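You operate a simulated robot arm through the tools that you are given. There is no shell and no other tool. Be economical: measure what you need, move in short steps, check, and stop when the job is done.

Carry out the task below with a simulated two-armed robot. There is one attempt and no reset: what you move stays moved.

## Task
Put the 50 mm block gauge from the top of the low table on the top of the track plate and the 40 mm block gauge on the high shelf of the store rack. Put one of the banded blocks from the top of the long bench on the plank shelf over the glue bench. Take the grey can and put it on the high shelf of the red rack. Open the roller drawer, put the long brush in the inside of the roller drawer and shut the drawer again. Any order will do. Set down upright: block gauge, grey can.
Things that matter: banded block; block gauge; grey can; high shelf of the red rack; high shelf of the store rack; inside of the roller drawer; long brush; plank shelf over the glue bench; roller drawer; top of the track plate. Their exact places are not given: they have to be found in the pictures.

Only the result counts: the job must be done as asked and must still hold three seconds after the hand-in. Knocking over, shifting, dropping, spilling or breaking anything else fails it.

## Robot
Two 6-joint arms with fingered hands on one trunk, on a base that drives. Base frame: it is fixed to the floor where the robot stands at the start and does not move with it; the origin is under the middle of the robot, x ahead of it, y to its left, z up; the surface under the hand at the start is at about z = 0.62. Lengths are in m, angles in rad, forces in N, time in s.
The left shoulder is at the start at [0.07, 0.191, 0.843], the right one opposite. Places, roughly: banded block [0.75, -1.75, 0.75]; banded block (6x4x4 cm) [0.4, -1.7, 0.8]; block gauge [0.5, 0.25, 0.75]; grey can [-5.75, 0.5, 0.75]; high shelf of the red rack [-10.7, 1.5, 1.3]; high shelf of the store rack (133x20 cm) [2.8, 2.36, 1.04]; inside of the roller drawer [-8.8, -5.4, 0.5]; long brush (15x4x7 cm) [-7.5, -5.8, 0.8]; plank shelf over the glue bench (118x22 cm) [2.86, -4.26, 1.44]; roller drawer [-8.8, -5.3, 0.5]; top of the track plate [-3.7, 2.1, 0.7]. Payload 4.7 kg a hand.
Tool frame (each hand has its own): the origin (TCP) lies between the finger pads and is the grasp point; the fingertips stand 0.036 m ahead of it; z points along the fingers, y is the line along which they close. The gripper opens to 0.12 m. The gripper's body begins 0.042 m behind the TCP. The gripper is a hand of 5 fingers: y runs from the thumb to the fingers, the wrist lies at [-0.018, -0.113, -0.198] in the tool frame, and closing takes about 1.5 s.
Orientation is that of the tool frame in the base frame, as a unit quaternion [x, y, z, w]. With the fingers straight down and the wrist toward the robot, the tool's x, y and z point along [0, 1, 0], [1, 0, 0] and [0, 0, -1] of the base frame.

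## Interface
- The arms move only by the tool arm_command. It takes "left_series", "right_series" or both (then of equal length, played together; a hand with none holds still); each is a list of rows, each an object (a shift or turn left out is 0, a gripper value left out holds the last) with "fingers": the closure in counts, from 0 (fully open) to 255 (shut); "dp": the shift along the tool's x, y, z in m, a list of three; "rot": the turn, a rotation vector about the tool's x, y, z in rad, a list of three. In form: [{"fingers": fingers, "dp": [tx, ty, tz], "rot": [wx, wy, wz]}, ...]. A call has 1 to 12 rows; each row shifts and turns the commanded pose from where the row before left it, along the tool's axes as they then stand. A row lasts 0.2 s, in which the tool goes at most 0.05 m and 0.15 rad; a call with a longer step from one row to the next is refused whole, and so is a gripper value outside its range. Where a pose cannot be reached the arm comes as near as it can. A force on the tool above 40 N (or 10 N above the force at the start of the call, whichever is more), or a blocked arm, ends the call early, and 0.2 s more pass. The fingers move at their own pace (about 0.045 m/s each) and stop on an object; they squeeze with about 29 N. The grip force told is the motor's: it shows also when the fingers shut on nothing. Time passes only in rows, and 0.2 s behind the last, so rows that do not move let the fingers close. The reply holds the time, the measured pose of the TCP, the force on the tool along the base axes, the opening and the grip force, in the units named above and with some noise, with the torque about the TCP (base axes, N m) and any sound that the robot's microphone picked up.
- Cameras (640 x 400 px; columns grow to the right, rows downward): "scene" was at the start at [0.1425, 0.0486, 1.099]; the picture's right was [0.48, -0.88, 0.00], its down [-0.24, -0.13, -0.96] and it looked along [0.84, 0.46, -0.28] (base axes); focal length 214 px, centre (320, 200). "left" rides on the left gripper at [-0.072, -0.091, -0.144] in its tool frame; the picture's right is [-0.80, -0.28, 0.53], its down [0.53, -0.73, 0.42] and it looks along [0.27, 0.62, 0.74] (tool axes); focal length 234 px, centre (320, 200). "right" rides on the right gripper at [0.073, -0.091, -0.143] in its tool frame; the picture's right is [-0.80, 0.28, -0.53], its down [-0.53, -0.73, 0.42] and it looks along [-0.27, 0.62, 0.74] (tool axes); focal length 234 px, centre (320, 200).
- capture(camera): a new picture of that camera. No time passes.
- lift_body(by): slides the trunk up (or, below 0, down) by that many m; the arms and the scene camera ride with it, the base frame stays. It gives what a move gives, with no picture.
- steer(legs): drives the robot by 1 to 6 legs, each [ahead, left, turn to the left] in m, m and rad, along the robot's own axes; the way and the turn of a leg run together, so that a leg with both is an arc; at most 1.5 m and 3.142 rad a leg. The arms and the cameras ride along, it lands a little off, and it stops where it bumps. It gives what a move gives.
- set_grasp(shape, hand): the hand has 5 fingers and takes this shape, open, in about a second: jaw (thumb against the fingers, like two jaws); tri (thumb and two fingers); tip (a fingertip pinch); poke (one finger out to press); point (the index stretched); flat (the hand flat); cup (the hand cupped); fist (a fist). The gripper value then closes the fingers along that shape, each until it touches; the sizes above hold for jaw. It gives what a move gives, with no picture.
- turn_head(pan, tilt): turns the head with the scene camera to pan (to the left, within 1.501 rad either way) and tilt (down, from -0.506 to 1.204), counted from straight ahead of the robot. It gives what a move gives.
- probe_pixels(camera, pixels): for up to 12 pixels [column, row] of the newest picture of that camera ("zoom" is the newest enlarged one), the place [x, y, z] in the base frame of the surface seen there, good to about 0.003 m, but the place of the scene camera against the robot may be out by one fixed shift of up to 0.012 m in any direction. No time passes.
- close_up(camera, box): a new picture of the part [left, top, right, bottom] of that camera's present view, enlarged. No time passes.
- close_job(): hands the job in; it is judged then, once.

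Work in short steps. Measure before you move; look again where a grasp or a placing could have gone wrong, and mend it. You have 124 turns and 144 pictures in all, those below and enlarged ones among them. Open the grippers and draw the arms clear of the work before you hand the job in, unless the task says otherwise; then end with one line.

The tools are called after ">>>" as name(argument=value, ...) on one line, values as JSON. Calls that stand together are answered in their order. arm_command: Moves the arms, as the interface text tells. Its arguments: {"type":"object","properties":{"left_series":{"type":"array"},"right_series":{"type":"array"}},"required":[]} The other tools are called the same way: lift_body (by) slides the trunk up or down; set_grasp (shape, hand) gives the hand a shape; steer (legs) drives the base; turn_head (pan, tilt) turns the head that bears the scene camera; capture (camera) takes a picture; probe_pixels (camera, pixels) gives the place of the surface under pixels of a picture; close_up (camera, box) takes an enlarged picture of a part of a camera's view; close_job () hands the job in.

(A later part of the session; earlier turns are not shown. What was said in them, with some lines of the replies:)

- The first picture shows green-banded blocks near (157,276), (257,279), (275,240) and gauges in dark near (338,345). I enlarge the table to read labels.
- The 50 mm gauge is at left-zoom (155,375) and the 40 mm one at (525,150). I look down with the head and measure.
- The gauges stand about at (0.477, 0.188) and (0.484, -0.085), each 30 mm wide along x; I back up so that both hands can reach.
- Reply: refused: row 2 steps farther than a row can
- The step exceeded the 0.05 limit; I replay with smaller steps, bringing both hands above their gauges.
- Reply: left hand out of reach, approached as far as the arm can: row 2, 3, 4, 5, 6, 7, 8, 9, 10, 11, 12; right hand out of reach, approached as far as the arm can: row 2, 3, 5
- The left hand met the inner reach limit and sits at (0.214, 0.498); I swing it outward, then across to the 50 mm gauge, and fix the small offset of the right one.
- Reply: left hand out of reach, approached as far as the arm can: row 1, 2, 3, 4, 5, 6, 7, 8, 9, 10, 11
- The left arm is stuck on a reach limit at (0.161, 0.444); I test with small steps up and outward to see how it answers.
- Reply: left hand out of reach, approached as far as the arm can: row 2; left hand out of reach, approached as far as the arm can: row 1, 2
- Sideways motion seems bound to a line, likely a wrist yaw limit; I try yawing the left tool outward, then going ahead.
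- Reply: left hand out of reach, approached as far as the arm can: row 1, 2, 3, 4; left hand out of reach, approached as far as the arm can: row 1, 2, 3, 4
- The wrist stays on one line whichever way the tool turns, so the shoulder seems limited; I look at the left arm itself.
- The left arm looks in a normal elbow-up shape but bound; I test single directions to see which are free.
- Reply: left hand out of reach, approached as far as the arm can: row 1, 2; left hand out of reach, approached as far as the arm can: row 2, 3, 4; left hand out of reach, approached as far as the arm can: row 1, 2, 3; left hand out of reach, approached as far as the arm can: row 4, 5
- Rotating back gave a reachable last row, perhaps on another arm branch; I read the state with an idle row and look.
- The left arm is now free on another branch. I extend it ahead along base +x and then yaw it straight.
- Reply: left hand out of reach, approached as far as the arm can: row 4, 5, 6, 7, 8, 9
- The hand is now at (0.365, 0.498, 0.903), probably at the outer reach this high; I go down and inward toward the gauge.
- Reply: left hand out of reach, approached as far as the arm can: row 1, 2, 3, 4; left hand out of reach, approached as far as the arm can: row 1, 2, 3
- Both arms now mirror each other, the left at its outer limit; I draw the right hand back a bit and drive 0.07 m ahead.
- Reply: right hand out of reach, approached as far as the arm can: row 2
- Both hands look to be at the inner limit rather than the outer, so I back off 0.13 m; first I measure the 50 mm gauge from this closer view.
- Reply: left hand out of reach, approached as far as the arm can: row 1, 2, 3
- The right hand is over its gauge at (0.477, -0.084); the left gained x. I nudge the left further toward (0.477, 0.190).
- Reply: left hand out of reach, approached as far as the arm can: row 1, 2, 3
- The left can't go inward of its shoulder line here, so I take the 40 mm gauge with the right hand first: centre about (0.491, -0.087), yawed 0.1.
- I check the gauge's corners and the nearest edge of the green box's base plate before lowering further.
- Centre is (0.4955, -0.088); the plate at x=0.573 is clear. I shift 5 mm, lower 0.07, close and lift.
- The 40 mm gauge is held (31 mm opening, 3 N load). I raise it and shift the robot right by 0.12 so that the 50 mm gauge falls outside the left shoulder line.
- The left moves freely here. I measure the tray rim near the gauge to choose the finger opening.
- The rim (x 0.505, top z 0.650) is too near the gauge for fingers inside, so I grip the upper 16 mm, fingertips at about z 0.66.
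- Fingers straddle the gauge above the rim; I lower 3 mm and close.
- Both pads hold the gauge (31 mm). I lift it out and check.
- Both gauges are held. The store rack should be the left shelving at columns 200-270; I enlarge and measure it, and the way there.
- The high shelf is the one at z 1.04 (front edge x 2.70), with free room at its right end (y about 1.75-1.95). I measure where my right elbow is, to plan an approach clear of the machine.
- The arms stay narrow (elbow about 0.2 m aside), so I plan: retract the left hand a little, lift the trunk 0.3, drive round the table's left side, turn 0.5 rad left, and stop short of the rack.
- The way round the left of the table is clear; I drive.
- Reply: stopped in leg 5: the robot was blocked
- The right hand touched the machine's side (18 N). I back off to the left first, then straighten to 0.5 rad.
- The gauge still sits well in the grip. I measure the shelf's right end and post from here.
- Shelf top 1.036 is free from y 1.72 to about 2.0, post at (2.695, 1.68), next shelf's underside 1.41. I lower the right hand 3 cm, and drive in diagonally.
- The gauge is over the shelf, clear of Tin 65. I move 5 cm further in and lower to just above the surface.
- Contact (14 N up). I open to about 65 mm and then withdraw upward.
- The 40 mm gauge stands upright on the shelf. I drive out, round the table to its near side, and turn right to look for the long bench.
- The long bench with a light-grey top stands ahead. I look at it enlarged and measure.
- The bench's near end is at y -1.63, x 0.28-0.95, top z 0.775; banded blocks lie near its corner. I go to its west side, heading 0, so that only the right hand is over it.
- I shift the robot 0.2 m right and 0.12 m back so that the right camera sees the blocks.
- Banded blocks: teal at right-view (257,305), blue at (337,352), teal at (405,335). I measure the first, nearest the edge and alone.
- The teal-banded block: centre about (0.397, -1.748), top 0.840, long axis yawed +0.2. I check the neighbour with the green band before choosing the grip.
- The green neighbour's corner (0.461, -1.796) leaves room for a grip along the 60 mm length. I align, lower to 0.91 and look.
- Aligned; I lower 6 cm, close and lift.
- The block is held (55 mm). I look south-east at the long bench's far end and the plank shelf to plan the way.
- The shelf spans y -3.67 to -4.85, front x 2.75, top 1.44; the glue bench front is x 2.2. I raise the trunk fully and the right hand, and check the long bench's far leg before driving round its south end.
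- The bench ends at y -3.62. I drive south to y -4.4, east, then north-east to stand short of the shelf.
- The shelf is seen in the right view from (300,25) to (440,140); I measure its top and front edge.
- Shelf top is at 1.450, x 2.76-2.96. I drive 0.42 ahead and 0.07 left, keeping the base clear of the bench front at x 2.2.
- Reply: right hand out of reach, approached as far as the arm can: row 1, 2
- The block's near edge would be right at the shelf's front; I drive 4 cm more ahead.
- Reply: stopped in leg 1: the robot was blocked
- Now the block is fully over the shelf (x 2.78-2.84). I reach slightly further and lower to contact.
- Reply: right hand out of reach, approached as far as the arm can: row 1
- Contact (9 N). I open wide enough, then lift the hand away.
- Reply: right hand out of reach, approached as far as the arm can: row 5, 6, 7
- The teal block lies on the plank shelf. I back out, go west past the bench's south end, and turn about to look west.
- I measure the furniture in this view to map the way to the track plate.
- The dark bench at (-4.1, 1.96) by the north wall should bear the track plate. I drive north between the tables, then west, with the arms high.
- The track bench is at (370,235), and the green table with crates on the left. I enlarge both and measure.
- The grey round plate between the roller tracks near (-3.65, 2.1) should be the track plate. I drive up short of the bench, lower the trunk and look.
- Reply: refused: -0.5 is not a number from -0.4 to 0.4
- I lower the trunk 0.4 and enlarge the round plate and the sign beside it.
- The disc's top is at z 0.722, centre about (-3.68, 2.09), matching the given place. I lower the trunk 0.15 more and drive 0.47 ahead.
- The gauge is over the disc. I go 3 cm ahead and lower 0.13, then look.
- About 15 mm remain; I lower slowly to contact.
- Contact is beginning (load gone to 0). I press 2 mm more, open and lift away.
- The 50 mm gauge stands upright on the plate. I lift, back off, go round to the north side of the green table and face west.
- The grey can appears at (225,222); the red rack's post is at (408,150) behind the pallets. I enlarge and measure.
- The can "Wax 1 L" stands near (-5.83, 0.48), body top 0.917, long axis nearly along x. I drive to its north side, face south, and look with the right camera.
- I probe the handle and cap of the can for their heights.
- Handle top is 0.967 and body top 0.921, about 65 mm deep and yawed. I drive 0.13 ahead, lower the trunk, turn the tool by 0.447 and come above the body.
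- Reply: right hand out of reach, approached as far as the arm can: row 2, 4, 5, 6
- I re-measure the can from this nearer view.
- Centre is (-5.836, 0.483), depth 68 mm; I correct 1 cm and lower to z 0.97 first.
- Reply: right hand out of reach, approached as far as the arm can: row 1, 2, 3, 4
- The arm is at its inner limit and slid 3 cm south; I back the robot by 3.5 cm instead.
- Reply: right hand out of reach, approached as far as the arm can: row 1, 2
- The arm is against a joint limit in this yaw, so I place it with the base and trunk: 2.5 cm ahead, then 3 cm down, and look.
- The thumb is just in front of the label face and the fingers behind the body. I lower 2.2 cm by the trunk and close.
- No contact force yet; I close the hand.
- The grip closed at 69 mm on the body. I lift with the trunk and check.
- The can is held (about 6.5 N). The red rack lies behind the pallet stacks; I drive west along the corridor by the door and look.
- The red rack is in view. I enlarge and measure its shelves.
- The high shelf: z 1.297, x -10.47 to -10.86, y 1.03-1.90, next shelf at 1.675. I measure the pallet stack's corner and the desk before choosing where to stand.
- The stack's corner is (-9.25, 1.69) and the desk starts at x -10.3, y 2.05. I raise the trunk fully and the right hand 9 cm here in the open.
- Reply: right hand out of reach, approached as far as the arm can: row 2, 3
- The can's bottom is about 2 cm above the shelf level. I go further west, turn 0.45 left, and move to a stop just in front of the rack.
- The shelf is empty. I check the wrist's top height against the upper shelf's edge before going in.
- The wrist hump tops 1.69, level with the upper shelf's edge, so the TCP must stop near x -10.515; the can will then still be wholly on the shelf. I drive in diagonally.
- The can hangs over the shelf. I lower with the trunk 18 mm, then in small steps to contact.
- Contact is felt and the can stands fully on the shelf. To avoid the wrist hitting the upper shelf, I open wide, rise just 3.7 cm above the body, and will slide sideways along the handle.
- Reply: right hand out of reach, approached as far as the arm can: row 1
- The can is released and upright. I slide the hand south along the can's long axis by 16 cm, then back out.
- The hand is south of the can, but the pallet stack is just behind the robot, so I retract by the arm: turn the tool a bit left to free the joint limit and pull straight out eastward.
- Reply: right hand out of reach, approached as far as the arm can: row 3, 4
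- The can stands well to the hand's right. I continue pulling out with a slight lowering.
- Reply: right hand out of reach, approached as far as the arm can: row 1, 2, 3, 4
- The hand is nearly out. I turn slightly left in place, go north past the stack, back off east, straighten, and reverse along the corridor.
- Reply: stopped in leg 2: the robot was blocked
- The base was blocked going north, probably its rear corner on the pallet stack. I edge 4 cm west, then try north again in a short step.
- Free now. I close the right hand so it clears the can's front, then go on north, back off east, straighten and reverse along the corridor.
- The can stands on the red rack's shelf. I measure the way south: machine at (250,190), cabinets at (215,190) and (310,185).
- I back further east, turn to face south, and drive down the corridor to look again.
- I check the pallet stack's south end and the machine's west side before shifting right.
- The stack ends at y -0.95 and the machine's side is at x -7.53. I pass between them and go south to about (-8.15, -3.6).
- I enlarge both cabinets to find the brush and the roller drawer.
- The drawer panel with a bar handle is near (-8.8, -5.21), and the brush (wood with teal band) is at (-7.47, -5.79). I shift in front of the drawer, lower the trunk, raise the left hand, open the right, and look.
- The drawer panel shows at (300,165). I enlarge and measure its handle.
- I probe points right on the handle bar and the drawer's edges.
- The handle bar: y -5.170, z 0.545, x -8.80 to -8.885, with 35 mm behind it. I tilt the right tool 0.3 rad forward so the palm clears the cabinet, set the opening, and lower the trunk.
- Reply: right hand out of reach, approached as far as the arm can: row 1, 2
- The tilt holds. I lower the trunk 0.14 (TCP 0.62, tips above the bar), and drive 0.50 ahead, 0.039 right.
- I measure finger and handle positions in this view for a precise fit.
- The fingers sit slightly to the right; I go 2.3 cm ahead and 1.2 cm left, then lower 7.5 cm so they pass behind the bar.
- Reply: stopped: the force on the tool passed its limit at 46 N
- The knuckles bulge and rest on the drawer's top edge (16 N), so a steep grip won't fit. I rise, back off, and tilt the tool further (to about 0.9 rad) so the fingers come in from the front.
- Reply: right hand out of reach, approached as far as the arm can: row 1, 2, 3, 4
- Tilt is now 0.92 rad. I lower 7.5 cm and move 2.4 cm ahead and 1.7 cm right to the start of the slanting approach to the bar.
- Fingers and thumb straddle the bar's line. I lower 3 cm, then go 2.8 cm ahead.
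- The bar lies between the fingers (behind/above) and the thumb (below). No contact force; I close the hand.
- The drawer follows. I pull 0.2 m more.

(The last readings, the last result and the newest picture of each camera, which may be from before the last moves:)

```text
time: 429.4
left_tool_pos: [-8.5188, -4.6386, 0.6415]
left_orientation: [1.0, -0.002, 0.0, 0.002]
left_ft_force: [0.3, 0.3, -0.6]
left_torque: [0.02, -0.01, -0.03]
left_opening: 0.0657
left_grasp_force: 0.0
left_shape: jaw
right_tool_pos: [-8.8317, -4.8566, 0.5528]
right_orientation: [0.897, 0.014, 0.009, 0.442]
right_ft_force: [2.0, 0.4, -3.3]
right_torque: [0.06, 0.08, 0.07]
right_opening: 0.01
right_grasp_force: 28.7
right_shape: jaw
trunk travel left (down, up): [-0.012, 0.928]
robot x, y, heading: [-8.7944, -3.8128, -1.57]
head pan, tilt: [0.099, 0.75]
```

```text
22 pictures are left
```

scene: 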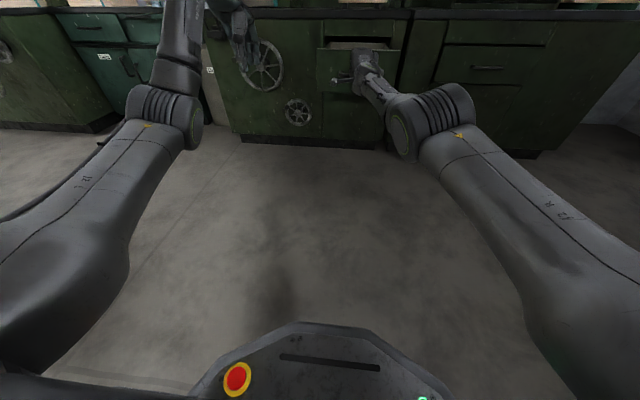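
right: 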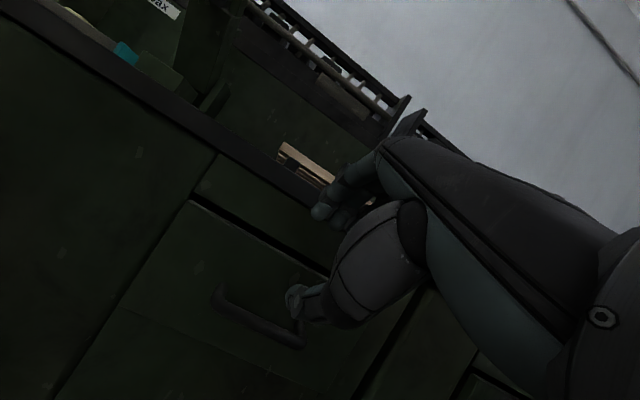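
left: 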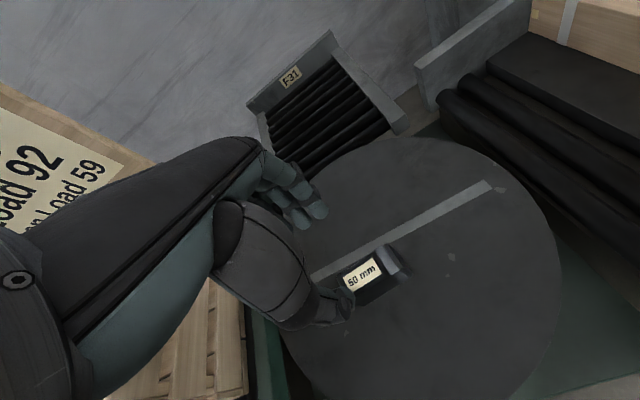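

The drawer is open by 0.3 m. I release the bar, retreat by the reverse path, rise, back off and straighten the tool.

>>> arm_command(right_series=[{"fingers": 125}, {}, {}, {}, {}])

>>> lift_body(by=0.018)

>>> steer(legs=[[-0.04, 0, 0]])

>>> lift_body(by=0.38)

>>> arm_command(right_series=[{"fingers": 80, "rot": [0.148, 0, 0]}, {"rot": [0.148, 0, 0]}, {"rot": [0.148, 0, 0]}, {"rot": [0.148, 0, 0]}, {"rot": [0.148, 0, 0]}, {"rot": [0.148, 0, 0]}, {}])

```text
time: 430.6
left_tool_pos: [-8.5202, -4.639, 0.6417]
left_orientation: [1.0, -0.003, -0.001, 0.002]
left_ft_force: [-0.2, 0.6, 0.5]
left_torque: [0.0, -0.03, 0.01]
left_opening: 0.066
left_grasp_force: 0.0
left_shape: jaw
right_tool_pos: [-8.8323, -4.8564, 0.5532]
right_orientation: [0.897, 0.014, 0.009, 0.442]
right_ft_force: [0.0, 0.2, -0.5]
right_torque: [-0.01, 0.0, -0.02]
right_opening: 0.0608
right_grasp_force: 0.1
right_shape: jaw
trunk travel left (down, up): [-0.012, 0.928]
robot x, y, heading: [-8.7966, -3.8117, -1.576]
head pan, tilt: [0.099, 0.75]
```

```text
time: 431.2
left_tool_pos: [-8.5207, -4.6384, 0.6583]
left_orientation: [1.0, -0.002, 0.0, 0.002]
left_ft_force: [0.4, 0.6, 0.0]
left_torque: [-0.04, -0.03, -0.04]
left_opening: 0.066
left_grasp_force: 0.1
left_shape: jaw
right_tool_pos: [-8.8322, -4.8564, 0.5713]
right_orientation: [0.897, 0.012, 0.008, 0.442]
right_ft_force: [-0.1, -0.6, 0.4]
right_torque: [-0.03, 0.0, 0.01]
right_opening: 0.0609
right_grasp_force: 0.0
right_shape: jaw
trunk travel left (down, up): [-0.03, 0.91]
robot x, y, heading: [-8.7972, -3.8149, -1.57]
head pan, tilt: [0.099, 0.75]
```

```text
time: 432.1
left_tool_pos: [-8.5203, -4.5967, 0.6599]
left_orientation: [1.0, -0.001, 0.0, 0.002]
left_ft_force: [1.0, -0.3, 0.4]
left_torque: [0.02, 0.04, 0.01]
left_opening: 0.0656
left_grasp_force: 0.1
left_shape: jaw
right_tool_pos: [-8.8313, -4.8158, 0.5726]
right_orientation: [0.897, 0.014, 0.009, 0.443]
right_ft_force: [0.7, 0.6, -1.4]
right_torque: [0.01, 0.01, -0.01]
right_opening: 0.0607
right_grasp_force: 0.0
right_shape: jaw
trunk travel left (down, up): [-0.03, 0.91]
robot x, y, heading: [-8.7948, -3.7714, -1.575]
head pan, tilt: [0.099, 0.75]
```

```text
time: 435.8
left_tool_pos: [-8.5196, -4.5971, 1.0387]
left_orientation: [1.0, -0.001, 0.001, 0.002]
left_ft_force: [-0.1, -0.6, 0.2]
left_torque: [-0.02, -0.01, 0.01]
left_opening: 0.066
left_grasp_force: 0.0
left_shape: jaw
right_tool_pos: [-8.831, -4.8157, 0.9511]
right_orientation: [0.897, 0.014, 0.01, 0.442]
right_ft_force: [0.2, 0.1, 1.1]
right_torque: [0.03, 0.02, -0.01]
right_opening: 0.0609
right_grasp_force: 0.0
right_shape: jaw
trunk travel left (down, up): [-0.41, 0.53]
robot x, y, heading: [-8.7964, -3.7724, -1.579]
head pan, tilt: [0.099, 0.75]
```

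```text
time: 437.4
left_tool_pos: [-8.5191, -4.5979, 1.0391]
left_orientation: [1.0, -0.001, 0.0, 0.003]
left_ft_force: [-0.2, 0.3, 0.5]
left_torque: [-0.02, -0.05, 0.0]
left_opening: 0.0655
left_grasp_force: 0.0
left_shape: jaw
right_tool_pos: [-8.8741, -4.701, 0.9259]
right_orientation: [1.0, 0.017, 0.002, 0.013]
right_ft_force: [0.6, 0.1, 0.3]
right_torque: [0.02, -0.05, -0.03]
right_opening: 0.0821
right_grasp_force: 0.0
right_shape: jaw
right hand out of reach, approached as far as the arm can: row 1, 2, 3, 4, 5, 6
trunk travel left (down, up): [-0.41, 0.53]
robot x, y, heading: [-8.7963, -3.7702, -1.577]
head pan, tilt: [0.099, 0.75]
```

Straight again. I drive east and ahead to the small cabinet and look at the brush with the right camera.

>>> steer(legs=[[0, 1.4, 0], [0.86, 0, 0]])

>>> capture(camera="right")

```text
time: 444.3
left_tool_pos: [-7.1137, -4.5713, 1.0393]
left_orientation: [1.0, 0.019, 0.0, 0.0]
left_ft_force: [0.2, 0.6, -0.7]
left_torque: [0.06, 0.03, -0.03]
left_opening: 0.0657
left_grasp_force: 0.0
left_shape: jaw
right_tool_pos: [-7.4629, -4.6876, 0.9254]
right_orientation: [0.999, 0.037, 0.002, 0.015]
right_ft_force: [-0.9, -0.2, -0.2]
right_torque: [0.05, -0.03, -0.01]
right_opening: 0.0821
right_grasp_force: 0.0
right_shape: jaw
trunk travel left (down, up): [-0.41, 0.53]
robot x, y, heading: [-7.4226, -3.7579, -1.531]
head pan, tilt: [0.099, 0.75]
stopped in leg 1: the robot was blocked; the commanded pose is now the measured one
```

```text
21 pictures are left
```

right: 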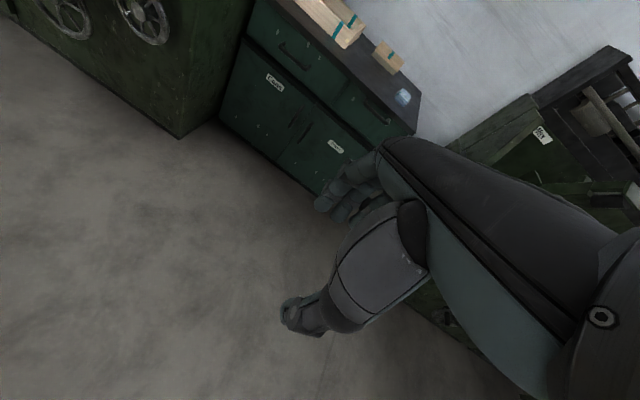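

The robot brushed a machine at its left end of travel; I go straight ahead now and straighten the heading.

>>> steer(legs=[[0.06, -0.05, -0.04], [0.75, 0, 0]])

>>> close_up(camera="right", box=[140, 60, 460, 260])

```text
time: 448.9
left_tool_pos: [-7.1901, -5.3813, 1.0397]
left_orientation: [1.0, 0.0, 0.0, 0.001]
left_ft_force: [0.4, -0.4, 0.3]
left_torque: [-0.01, -0.03, -0.02]
left_opening: 0.0657
left_grasp_force: 0.1
left_shape: jaw
right_tool_pos: [-7.5458, -5.4859, 0.9252]
right_orientation: [1.0, 0.018, 0.002, 0.014]
right_ft_force: [0.5, 0.2, -0.2]
right_torque: [-0.03, 0.02, -0.02]
right_opening: 0.0819
right_grasp_force: 0.1
right_shape: jaw
trunk travel left (down, up): [-0.41, 0.53]
robot x, y, heading: [-7.4733, -4.5565, -1.571]
head pan, tilt: [0.099, 0.75]
```

```text
2.00 times, centred on (300, 160) of right
```

zoom: 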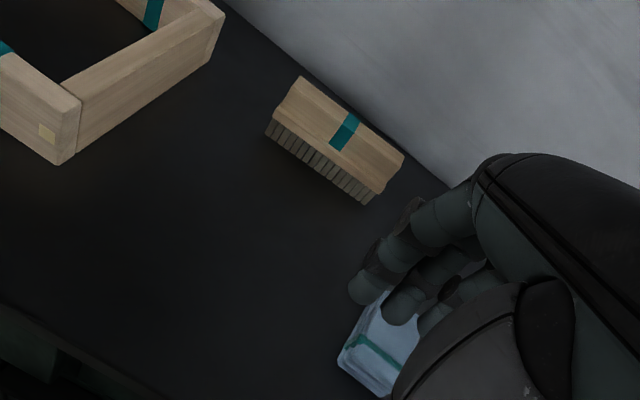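

The brush stands near the wall, bristles down. I measure its top corners.

>>> probe_pixels(camera="zoom", pixels=[[302, 84], [397, 156], [376, 188], [278, 118], [340, 135], [300, 145], [360, 185], [430, 150], [200, 230], [380, 340], [365, 205], [330, 60]])

```text
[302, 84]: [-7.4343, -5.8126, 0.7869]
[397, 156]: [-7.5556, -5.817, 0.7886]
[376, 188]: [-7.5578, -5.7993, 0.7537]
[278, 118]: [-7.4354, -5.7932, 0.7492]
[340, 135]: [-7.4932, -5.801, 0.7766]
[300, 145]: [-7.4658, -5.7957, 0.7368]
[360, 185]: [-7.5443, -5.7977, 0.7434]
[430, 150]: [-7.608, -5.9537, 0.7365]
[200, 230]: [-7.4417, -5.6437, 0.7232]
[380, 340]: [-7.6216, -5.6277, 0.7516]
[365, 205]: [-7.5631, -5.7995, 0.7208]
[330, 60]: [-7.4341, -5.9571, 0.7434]
```

Brush centre (-7.497, -5.817), top 0.789, wall at -5.955. I drive over it and lower the trunk by 0.10, then check.

>>> steer(legs=[[0.331, 0.049, 0]])

>>> lift_body(by=-0.09)

>>> close_up(camera="right", box=[160, 150, 420, 330])

```text
time: 451.1
left_tool_pos: [-7.1437, -5.7115, 1.0383]
left_orientation: [1.0, 0.0, 0.0, 0.001]
left_ft_force: [0.4, -0.3, 0.0]
left_torque: [-0.01, 0.02, 0.01]
left_opening: 0.0659
left_grasp_force: 0.0
left_shape: jaw
right_tool_pos: [-7.4987, -5.8164, 0.9251]
right_orientation: [1.0, 0.017, 0.002, 0.014]
right_ft_force: [0.0, 0.2, -0.3]
right_torque: [0.03, 0.0, -0.01]
right_opening: 0.0823
right_grasp_force: 0.0
right_shape: jaw
trunk travel left (down, up): [-0.41, 0.53]
robot x, y, heading: [-7.4212, -4.8849, -1.573]
head pan, tilt: [0.099, 0.75]
```

```text
time: 452.4
left_tool_pos: [-7.1446, -5.7111, 0.9499]
left_orientation: [1.0, 0.0, 0.0, 0.002]
left_ft_force: [-0.3, -0.2, 1.3]
left_torque: [-0.02, -0.01, -0.02]
left_opening: 0.066
left_grasp_force: 0.1
left_shape: jaw
right_tool_pos: [-7.499, -5.8153, 0.8352]
right_orientation: [1.0, 0.018, 0.002, 0.014]
right_ft_force: [-0.5, 0.0, 0.8]
right_torque: [-0.04, -0.02, -0.01]
right_opening: 0.082
right_grasp_force: 0.0
right_shape: jaw
trunk travel left (down, up): [-0.32, 0.62]
robot x, y, heading: [-7.4201, -4.8883, -1.574]
head pan, tilt: [0.099, 0.75]
```

```text
2.22 times, centred on (290, 240) of right
```

zoom: 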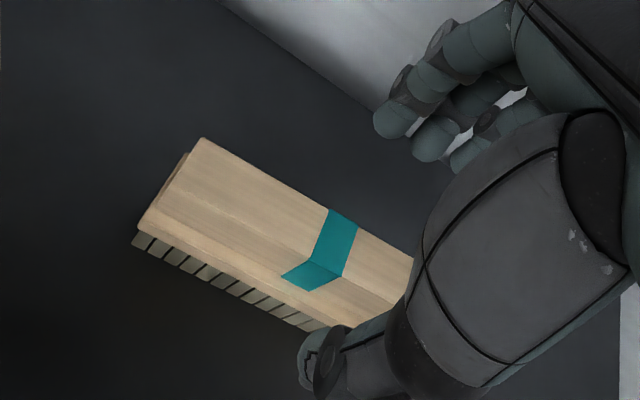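

The brush lies centred in the open hand. I lower 4.3 cm, close, and lift 0.13.

>>> lift_body(by=-0.043)

>>> arm_command(right_series=[{"fingers": 255}, {}, {}, {}, {}, {}, {}])

>>> lift_body(by=0.2)

>>> close_up(camera="right", box=[160, 150, 420, 330])

```text
time: 453.3
left_tool_pos: [-7.1448, -5.7115, 0.9064]
left_orientation: [1.0, 0.0, -0.001, 0.001]
left_ft_force: [0.3, 0.0, 0.1]
left_torque: [0.01, 0.0, 0.0]
left_opening: 0.066
left_grasp_force: 0.1
left_shape: jaw
right_tool_pos: [-7.4997, -5.8155, 0.7942]
right_orientation: [1.0, 0.017, 0.002, 0.014]
right_ft_force: [0.0, 0.1, 0.6]
right_torque: [-0.01, -0.01, 0.02]
right_opening: 0.082
right_grasp_force: 0.1
right_shape: jaw
trunk travel left (down, up): [-0.277, 0.663]
robot x, y, heading: [-7.4241, -4.8888, -1.571]
head pan, tilt: [0.099, 0.75]
```

```text
time: 454.9
left_tool_pos: [-7.1448, -5.711, 0.9068]
left_orientation: [1.0, 0.0, 0.0, 0.002]
left_ft_force: [0.2, -0.3, 0.2]
left_torque: [-0.02, 0.0, 0.02]
left_opening: 0.0659
left_grasp_force: 0.1
left_shape: jaw
right_tool_pos: [-7.4996, -5.8168, 0.7923]
right_orientation: [1.0, 0.017, 0.003, 0.013]
right_ft_force: [0.2, 0.4, -0.2]
right_torque: [0.01, -0.07, 0.01]
right_opening: 0.0184
right_grasp_force: 28.9
right_shape: jaw
trunk travel left (down, up): [-0.277, 0.663]
robot x, y, heading: [-7.4209, -4.8889, -1.576]
head pan, tilt: [0.099, 0.75]
```

```text
time: 456.5
left_tool_pos: [-7.1458, -5.7104, 1.0662]
left_orientation: [1.0, -0.001, 0.0, -0.008]
left_ft_force: [-0.7, 5.8, -5.3]
left_torque: [-0.66, -0.07, 0.11]
left_opening: 0.0659
left_grasp_force: 0.1
left_shape: jaw
right_tool_pos: [-7.4993, -5.814, 0.9441]
right_orientation: [1.0, 0.017, 0.001, 0.004]
right_ft_force: [0.6, -0.1, -2.2]
right_torque: [0.04, 0.0, 0.0]
right_opening: 0.0182
right_grasp_force: 28.6
right_shape: jaw
trunk travel left (down, up): [-0.443, 0.497]
robot x, y, heading: [-7.4231, -4.887, -1.578]
head pan, tilt: [0.099, 0.75]
stopped: the force on the tool passed its limit at 65 N (the readings are from after the stop); the commanded pose is now the measured one
```

```text
2.22 times, centred on (290, 240) of right
```

zoom: 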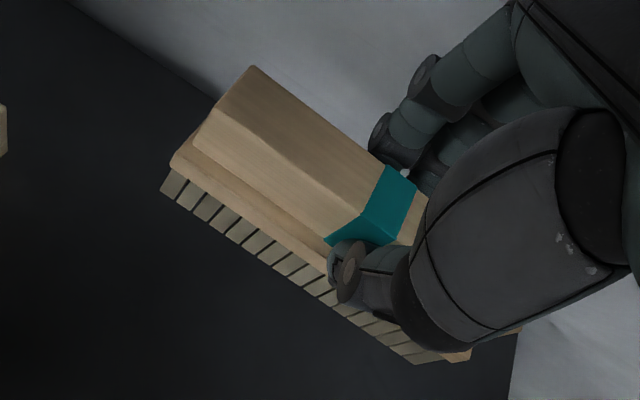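

The brush is held by its ridge; the left hand touched the wall cabinet above. I lower 3 cm, back away, and drive over to the drawer.

>>> lift_body(by=-0.03)

>>> steer(legs=[[-0.9, 0, 0], [0, -1.34, 0], [0.2, 0, 0]])

>>> capture(camera="right")

```text
time: 457.2
left_tool_pos: [-7.1439, -5.7089, 1.0383]
left_orientation: [1.0, -0.001, 0.0, -0.006]
left_ft_force: [0.3, 0.5, 0.1]
left_torque: [0.0, -0.04, 0.01]
left_opening: 0.0657
left_grasp_force: 0.0
left_shape: jaw
right_tool_pos: [-7.4986, -5.8141, 0.9148]
right_orientation: [1.0, 0.017, 0.001, 0.005]
right_ft_force: [-0.6, -0.4, -0.4]
right_torque: [-0.01, -0.02, 0.02]
right_opening: 0.0184
right_grasp_force: 28.8
right_shape: jaw
trunk travel left (down, up): [-0.413, 0.527]
robot x, y, heading: [-7.4222, -4.8872, -1.572]
head pan, tilt: [0.099, 0.75]
```

```text
time: 469.5
left_tool_pos: [-8.508, -4.9984, 1.0365]
left_orientation: [1.0, -0.01, 0.001, -0.007]
left_ft_force: [-0.3, -0.1, -0.8]
left_torque: [0.04, 0.03, 0.01]
left_opening: 0.0656
left_grasp_force: 0.1
left_shape: jaw
right_tool_pos: [-8.8645, -5.0972, 0.9135]
right_orientation: [1.0, 0.008, 0.0, 0.004]
right_ft_force: [-0.5, -0.3, -1.6]
right_torque: [0.04, 0.03, -0.04]
right_opening: 0.0182
right_grasp_force: 29.1
right_shape: jaw
trunk travel left (down, up): [-0.413, 0.527]
robot x, y, heading: [-8.7715, -4.1726, -1.591]
head pan, tilt: [0.099, 0.75]
```

```text
17 pictures are left
```

right: 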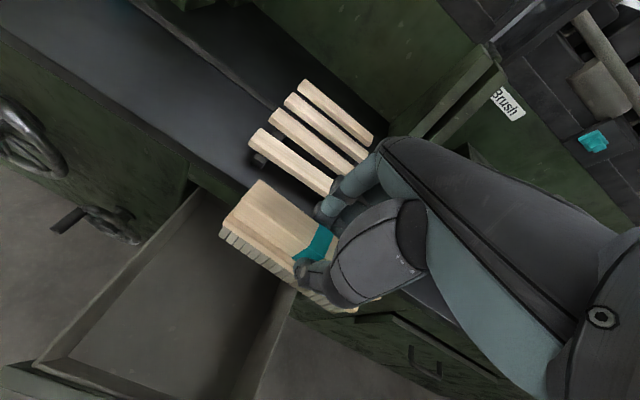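

The open drawer lies below-left in the picture. I measure its walls and floor.

>>> probe_pixels(camera="right", pixels=[[190, 290], [150, 340], [240, 270], [120, 290], [180, 215], [60, 365], [150, 385], [262, 345], [285, 310], [205, 230], [250, 245], [200, 380]])

```text
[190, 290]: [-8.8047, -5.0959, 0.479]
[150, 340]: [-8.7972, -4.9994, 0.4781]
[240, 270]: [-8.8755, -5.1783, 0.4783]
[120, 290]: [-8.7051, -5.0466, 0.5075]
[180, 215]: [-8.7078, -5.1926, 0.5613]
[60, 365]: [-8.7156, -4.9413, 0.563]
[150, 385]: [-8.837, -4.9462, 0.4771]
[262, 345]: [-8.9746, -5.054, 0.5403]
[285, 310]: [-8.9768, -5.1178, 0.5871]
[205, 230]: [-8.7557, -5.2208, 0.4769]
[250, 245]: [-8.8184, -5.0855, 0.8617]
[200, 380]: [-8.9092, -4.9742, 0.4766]
```

The drawer's inside: x -8.71 to -8.97, y -4.94 to -5.21, floor 0.478. I centre the brush over it and lower by the trunk.

>>> steer(legs=[[-0.053, 0.024, 0.018]])

>>> lift_body(by=-0.32)

>>> capture(camera="right")

```text
time: 470.5
left_tool_pos: [-8.4699, -4.9396, 1.0371]
left_orientation: [1.0, -0.002, 0.0, -0.006]
left_ft_force: [0.0, 0.4, 1.0]
left_torque: [-0.07, 0.03, -0.03]
left_opening: 0.0659
left_grasp_force: 0.0
left_shape: jaw
right_tool_pos: [-8.8251, -5.0425, 0.9154]
right_orientation: [1.0, 0.016, 0.001, 0.006]
right_ft_force: [-0.2, 1.3, 0.5]
right_torque: [-0.06, 0.04, -0.02]
right_opening: 0.0185
right_grasp_force: 28.8
right_shape: jaw
trunk travel left (down, up): [-0.413, 0.527]
robot x, y, heading: [-8.7459, -4.1169, -1.573]
head pan, tilt: [0.099, 0.75]
```

```text
time: 473.6
left_tool_pos: [-8.4707, -4.94, 0.7173]
left_orientation: [1.0, -0.002, 0.0, -0.005]
left_ft_force: [0.1, -0.6, -0.6]
left_torque: [0.01, -0.03, -0.01]
left_opening: 0.0659
left_grasp_force: 0.2
left_shape: jaw
right_tool_pos: [-8.8262, -5.0435, 0.5945]
right_orientation: [1.0, 0.016, 0.001, 0.005]
right_ft_force: [-0.2, -0.3, -0.6]
right_torque: [0.02, 0.02, 0.01]
right_opening: 0.0182
right_grasp_force: 29.5
right_shape: jaw
trunk travel left (down, up): [-0.093, 0.847]
robot x, y, heading: [-8.7497, -4.117, -1.573]
head pan, tilt: [0.099, 0.75]
```

```text
16 pictures are left
```

right: 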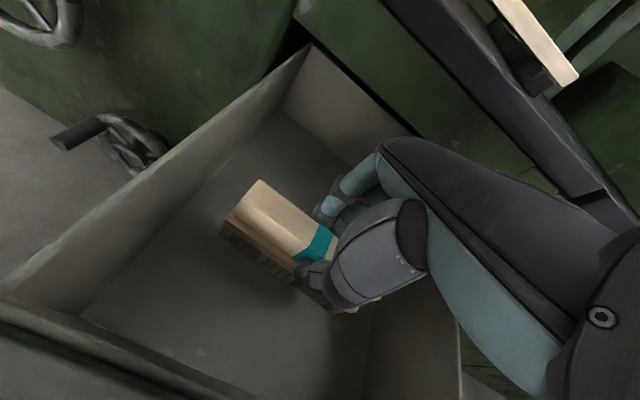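

The brush hangs inside the drawer. I lower 4 cm, then a little to contact, open and rise.

>>> lift_body(by=-0.038)

>>> lift_body(by=-0.005)

>>> arm_command(right_series=[{"fingers": 130}, {}, {}, {}, {}])

>>> lift_body(by=0.2)

>>> capture(camera="right")

```text
time: 474.5
left_tool_pos: [-8.4708, -4.94, 0.6807]
left_orientation: [1.0, -0.002, 0.0, -0.006]
left_ft_force: [-0.2, -0.6, -0.8]
left_torque: [0.0, 0.01, 0.0]
left_opening: 0.0656
left_grasp_force: 0.0
left_shape: jaw
right_tool_pos: [-8.8255, -5.0446, 0.5585]
right_orientation: [1.0, 0.017, 0.0, 0.005]
right_ft_force: [0.1, 0.7, -0.6]
right_torque: [-0.01, 0.0, 0.01]
right_opening: 0.0181
right_grasp_force: 28.8
right_shape: jaw
trunk travel left (down, up): [-0.055, 0.885]
robot x, y, heading: [-8.7506, -4.1152, -1.575]
head pan, tilt: [0.099, 0.75]
```

```text
time: 475.0
left_tool_pos: [-8.4706, -4.9411, 0.6734]
left_orientation: [1.0, -0.002, 0.0, -0.005]
left_ft_force: [0.3, -0.2, 0.4]
left_torque: [0.0, 0.0, -0.03]
left_opening: 0.0659
left_grasp_force: 0.1
left_shape: jaw
right_tool_pos: [-8.8241, -5.0448, 0.5528]
right_orientation: [1.0, 0.017, 0.0, 0.005]
right_ft_force: [-0.3, -0.9, -1.4]
right_torque: [-0.02, 0.0, -0.01]
right_opening: 0.0183
right_grasp_force: 28.8
right_shape: jaw
trunk travel left (down, up): [-0.05, 0.89]
robot x, y, heading: [-8.7476, -4.1151, -1.571]
head pan, tilt: [0.099, 0.75]
```

```text
time: 476.2
left_tool_pos: [-8.4701, -4.9406, 0.6744]
left_orientation: [1.0, -0.003, 0.0, -0.006]
left_ft_force: [-0.6, 0.2, 0.3]
left_torque: [-0.01, 0.02, 0.01]
left_opening: 0.0658
left_grasp_force: 0.0
left_shape: jaw
right_tool_pos: [-8.8247, -5.0437, 0.5513]
right_orientation: [1.0, 0.016, 0.001, 0.005]
right_ft_force: [-0.1, -0.8, 0.5]
right_torque: [-0.02, -0.02, -0.04]
right_opening: 0.0584
right_grasp_force: 0.0
right_shape: jaw
trunk travel left (down, up): [-0.05, 0.89]
robot x, y, heading: [-8.746, -4.1178, -1.572]
head pan, tilt: [0.099, 0.75]
```

```text
time: 478.4
left_tool_pos: [-8.4704, -4.9402, 0.8735]
left_orientation: [1.0, -0.002, 0.001, -0.007]
left_ft_force: [-0.3, -0.3, -0.7]
left_torque: [0.03, -0.01, -0.01]
left_opening: 0.066
left_grasp_force: 0.1
left_shape: jaw
right_tool_pos: [-8.8257, -5.0436, 0.7514]
right_orientation: [1.0, 0.017, 0.001, 0.004]
right_ft_force: [0.2, 0.6, 0.2]
right_torque: [-0.03, 0.0, 0.01]
right_opening: 0.0583
right_grasp_force: 0.1
right_shape: jaw
trunk travel left (down, up): [-0.25, 0.69]
robot x, y, heading: [-8.748, -4.1151, -1.579]
head pan, tilt: [0.099, 0.75]
```

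```text
15 pictures are left
```

right: 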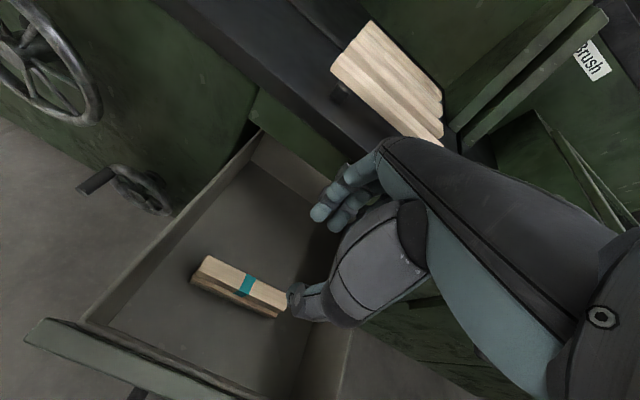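

The brush lies flat in the drawer. I back off 0.32, close the hand, lower it to the bar's height, and push the drawer shut by driving ahead.

>>> steer(legs=[[-0.33, -0.01, 0]])

>>> arm_command(right_series=[{"fingers": 255}, {}, {}, {}, {}])

>>> lift_body(by=-0.2)

>>> close_up(camera="right", box=[120, 80, 440, 320])

```text
time: 480.6
left_tool_pos: [-8.4824, -4.6068, 0.8745]
left_orientation: [1.0, -0.004, 0.0, -0.006]
left_ft_force: [0.2, 0.6, -0.9]
left_torque: [-0.01, 0.05, 0.01]
left_opening: 0.0658
left_grasp_force: 0.1
left_shape: jaw
right_tool_pos: [-8.8372, -4.7082, 0.7531]
right_orientation: [1.0, 0.015, 0.0, 0.006]
right_ft_force: [0.3, 0.7, 0.0]
right_torque: [-0.01, 0.01, 0.02]
right_opening: 0.0584
right_grasp_force: 0.0
right_shape: jaw
trunk travel left (down, up): [-0.25, 0.69]
robot x, y, heading: [-8.7538, -3.7813, -1.573]
head pan, tilt: [0.099, 0.75]
```

```text
time: 481.8
left_tool_pos: [-8.4826, -4.6076, 0.8751]
left_orientation: [1.0, -0.003, 0.0, -0.006]
left_ft_force: [0.5, -0.7, 0.9]
left_torque: [0.0, 0.04, 0.0]
left_opening: 0.066
left_grasp_force: 0.1
left_shape: jaw
right_tool_pos: [-8.8367, -4.7091, 0.7523]
right_orientation: [1.0, 0.015, 0.0, 0.005]
right_ft_force: [0.6, 0.5, 0.5]
right_torque: [-0.01, -0.02, -0.03]
right_opening: 0.0001
right_grasp_force: 28.7
right_shape: jaw
trunk travel left (down, up): [-0.25, 0.69]
robot x, y, heading: [-8.7552, -3.7818, -1.577]
head pan, tilt: [0.099, 0.75]
```

```text
time: 483.9
left_tool_pos: [-8.4811, -4.6068, 0.6747]
left_orientation: [1.0, -0.004, 0.0, -0.006]
left_ft_force: [-0.8, -0.1, -0.4]
left_torque: [0.01, 0.0, 0.03]
left_opening: 0.0656
left_grasp_force: 0.0
left_shape: jaw
right_tool_pos: [-8.8369, -4.7094, 0.5529]
right_orientation: [1.0, 0.015, 0.001, 0.005]
right_ft_force: [0.8, 0.2, 0.2]
right_torque: [0.04, 0.03, -0.01]
right_opening: 0.0
right_grasp_force: 29.1
right_shape: jaw
trunk travel left (down, up): [-0.05, 0.89]
robot x, y, heading: [-8.755, -3.7799, -1.577]
head pan, tilt: [0.099, 0.75]
```

```text
1.67 times, centred on (280, 200) of right
```

zoom: 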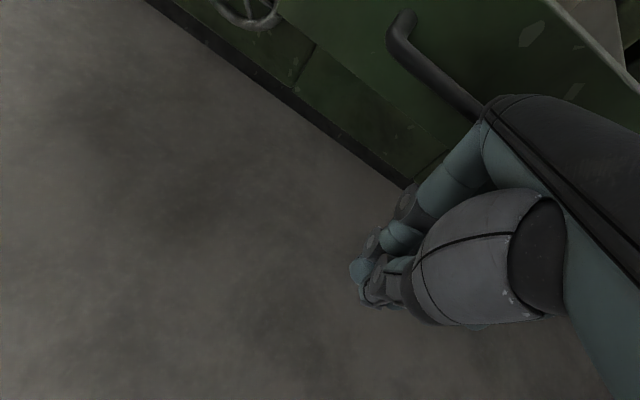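

The closed hand is in front of the bar. I push 0.37 m ahead.

>>> steer(legs=[[0.37, 0, 0]])

>>> capture(camera="right")

```text
time: 486.3
left_tool_pos: [-8.4845, -4.9643, 0.6736]
left_orientation: [1.0, -0.003, 0.0, -0.007]
left_ft_force: [0.4, 0.5, -1.0]
left_torque: [-0.03, 0.0, 0.0]
left_opening: 0.066
left_grasp_force: 0.0
left_shape: jaw
right_tool_pos: [-8.8407, -5.0674, 0.5514]
right_orientation: [1.0, 0.014, 0.001, 0.004]
right_ft_force: [-0.6, 0.1, -0.3]
right_torque: [0.01, 0.01, 0.01]
right_opening: 0.0002
right_grasp_force: 28.7
right_shape: jaw
trunk travel left (down, up): [-0.05, 0.89]
robot x, y, heading: [-8.7572, -4.1354, -1.581]
head pan, tilt: [0.099, 0.75]
```

```text
13 pictures are left
```

right: 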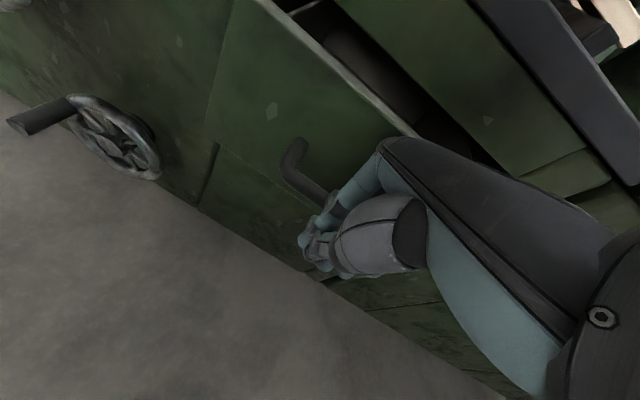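

The drawer is nearly shut, with a gap still visible at (370,60). I push on until it is blocked.

>>> steer(legs=[[0.12, 0, 0]])

>>> capture(camera="right")

>>> probe_pixels(camera="right", pixels=[[250, 60], [230, 130], [300, 60], [210, 230], [330, 110]])

```text
time: 487.4
left_tool_pos: [-8.4858, -5.0464, 0.6733]
left_orientation: [1.0, -0.003, 0.0, -0.007]
left_ft_force: [1.1, -0.2, -0.1]
left_torque: [0.01, -0.01, 0.01]
left_opening: 0.0657
left_grasp_force: 0.1
left_shape: jaw
right_tool_pos: [-8.8394, -5.1464, 0.5563]
right_orientation: [1.0, 0.015, -0.001, 0.001]
right_ft_force: [-0.9, 16.5, 7.1]
right_torque: [0.04, 0.09, -0.11]
right_opening: 0.0
right_grasp_force: 28.9
right_shape: jaw
trunk travel left (down, up): [-0.05, 0.89]
robot x, y, heading: [-8.7568, -4.2188, -1.577]
head pan, tilt: [0.099, 0.75]
stopped in leg 1: the force on the tool passed its limit at 77 N (the readings are from after the stop); the commanded pose is now the measured one
```

```text
12 pictures are left
```

right: 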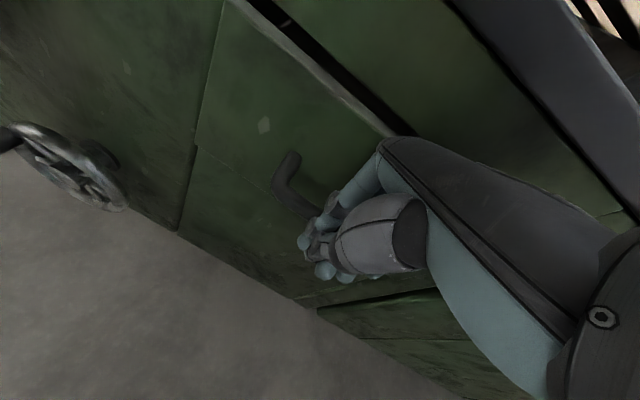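

```text
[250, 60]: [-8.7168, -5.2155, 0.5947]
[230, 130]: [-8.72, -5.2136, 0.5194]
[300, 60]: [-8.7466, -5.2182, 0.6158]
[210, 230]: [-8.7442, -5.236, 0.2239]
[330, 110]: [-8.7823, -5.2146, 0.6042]
```

The panel is back at y -5.214, as at first: shut. I back off, raise the arms, open both hands, and check the drawer.

>>> steer(legs=[[-0.35, 0, 0]])

>>> lift_body(by=0.2)

>>> arm_command(left_series=[{"fingers": 0}, {}, {}, {}, {}], right_series=[{"fingers": 0}, {}, {}, {}, {}])

>>> capture(camera="right")

>>> probe_pixels(camera="right", pixels=[[300, 150], [290, 130], [310, 120]])

>>> turn_head(pan=0.5, tilt=0.2)

>>> capture(camera="scene")

```text
time: 489.6
left_tool_pos: [-8.4765, -4.6958, 0.6736]
left_orientation: [1.0, 0.0, 0.0, -0.009]
left_ft_force: [0.7, -0.4, 0.3]
left_torque: [0.02, 0.03, 0.01]
left_opening: 0.0658
left_grasp_force: 0.1
left_shape: jaw
right_tool_pos: [-8.8321, -4.7996, 0.5524]
right_orientation: [1.0, 0.018, 0.0, 0.0]
right_ft_force: [-0.4, -0.5, -0.6]
right_torque: [-0.02, 0.01, -0.01]
right_opening: 0.0
right_grasp_force: 29.1
right_shape: jaw
trunk travel left (down, up): [-0.05, 0.89]
robot x, y, heading: [-8.7565, -3.8725, -1.566]
head pan, tilt: [0.099, 0.75]
```

```text
time: 491.8
left_tool_pos: [-8.4774, -4.6971, 0.8725]
left_orientation: [1.0, 0.001, 0.0, -0.008]
left_ft_force: [0.0, -1.1, 0.0]
left_torque: [0.0, 0.01, 0.01]
left_opening: 0.066
left_grasp_force: 0.0
left_shape: jaw
right_tool_pos: [-8.8323, -4.7993, 0.7538]
right_orientation: [1.0, 0.018, 0.001, 0.001]
right_ft_force: [-0.2, 0.6, 0.0]
right_torque: [0.0, 0.01, 0.02]
right_opening: 0.0002
right_grasp_force: 28.7
right_shape: jaw
trunk travel left (down, up): [-0.25, 0.69]
robot x, y, heading: [-8.7574, -3.87, -1.569]
head pan, tilt: [0.099, 0.75]
```

```text
time: 493.0
left_tool_pos: [-8.478, -4.6961, 0.8729]
left_orientation: [1.0, 0.0, 0.0, -0.009]
left_ft_force: [-0.2, 1.0, 0.0]
left_torque: [0.04, 0.0, -0.03]
left_opening: 0.1196
left_grasp_force: 0.1
left_shape: jaw
right_tool_pos: [-8.8325, -4.7994, 0.7536]
right_orientation: [1.0, 0.018, 0.001, 0.001]
right_ft_force: [-0.3, -0.1, 0.5]
right_torque: [-0.01, 0.03, 0.0]
right_opening: 0.1194
right_grasp_force: 0.0
right_shape: jaw
trunk travel left (down, up): [-0.25, 0.69]
robot x, y, heading: [-8.7598, -3.8747, -1.569]
head pan, tilt: [0.099, 0.75]
```

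```text
11 pictures are left
```

right: 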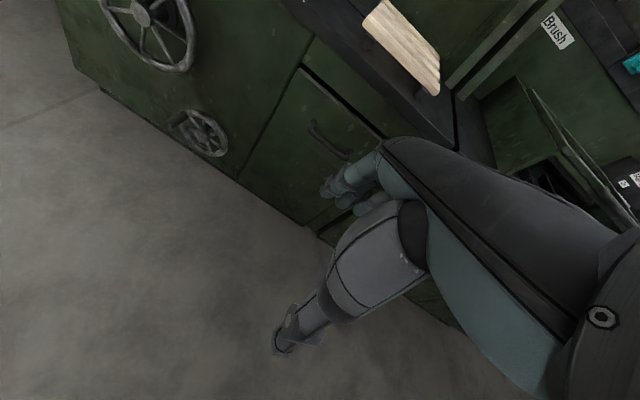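

```text
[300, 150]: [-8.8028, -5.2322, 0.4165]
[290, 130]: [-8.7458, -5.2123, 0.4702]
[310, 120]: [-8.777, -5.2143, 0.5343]
```

```text
time: 494.0
left_tool_pos: [-8.4767, -4.697, 0.8722]
left_orientation: [1.0, 0.001, 0.0, -0.008]
left_ft_force: [0.5, -0.3, 0.3]
left_torque: [0.02, -0.01, 0.01]
left_opening: 0.1195
left_grasp_force: 0.1
left_shape: jaw
right_tool_pos: [-8.8319, -4.7999, 0.7544]
right_orientation: [1.0, 0.018, 0.001, 0.001]
right_ft_force: [-0.2, -0.3, 0.6]
right_torque: [0.03, 0.0, -0.01]
right_opening: 0.1198
right_grasp_force: 0.0
right_shape: jaw
trunk travel left (down, up): [-0.25, 0.69]
robot x, y, heading: [-8.7605, -3.8775, -1.568]
head pan, tilt: [0.499, 0.201]
```

```text
10 pictures are left
```

scene: 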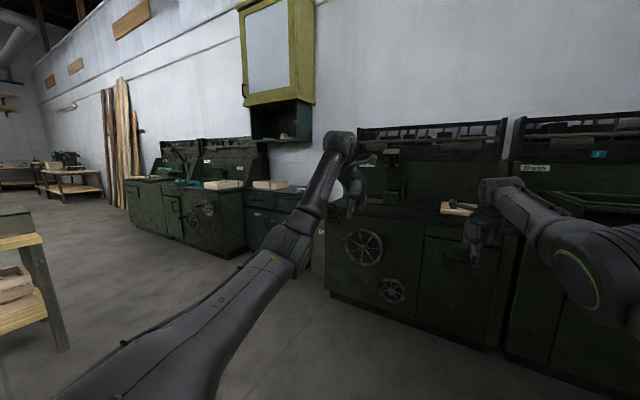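

The drawer is shut at y -5.214, the hands are open and clear, and the wall cabinet looks undisturbed. I hand the job in.

>>> close_job()

```text
The job is handed in.
```

All five parts are done and handed in: both gauges, the banded block and the grey can are where they were asked for, and the long brush is inside the shut roller drawer. On the way the robot bumped the green machine by the store rack, the glue bench, the pallet stack, a machine near the small cabinet and the wall cabinet. I saw nothing displaced, but only the wall cabinet was in a picture afterwards.
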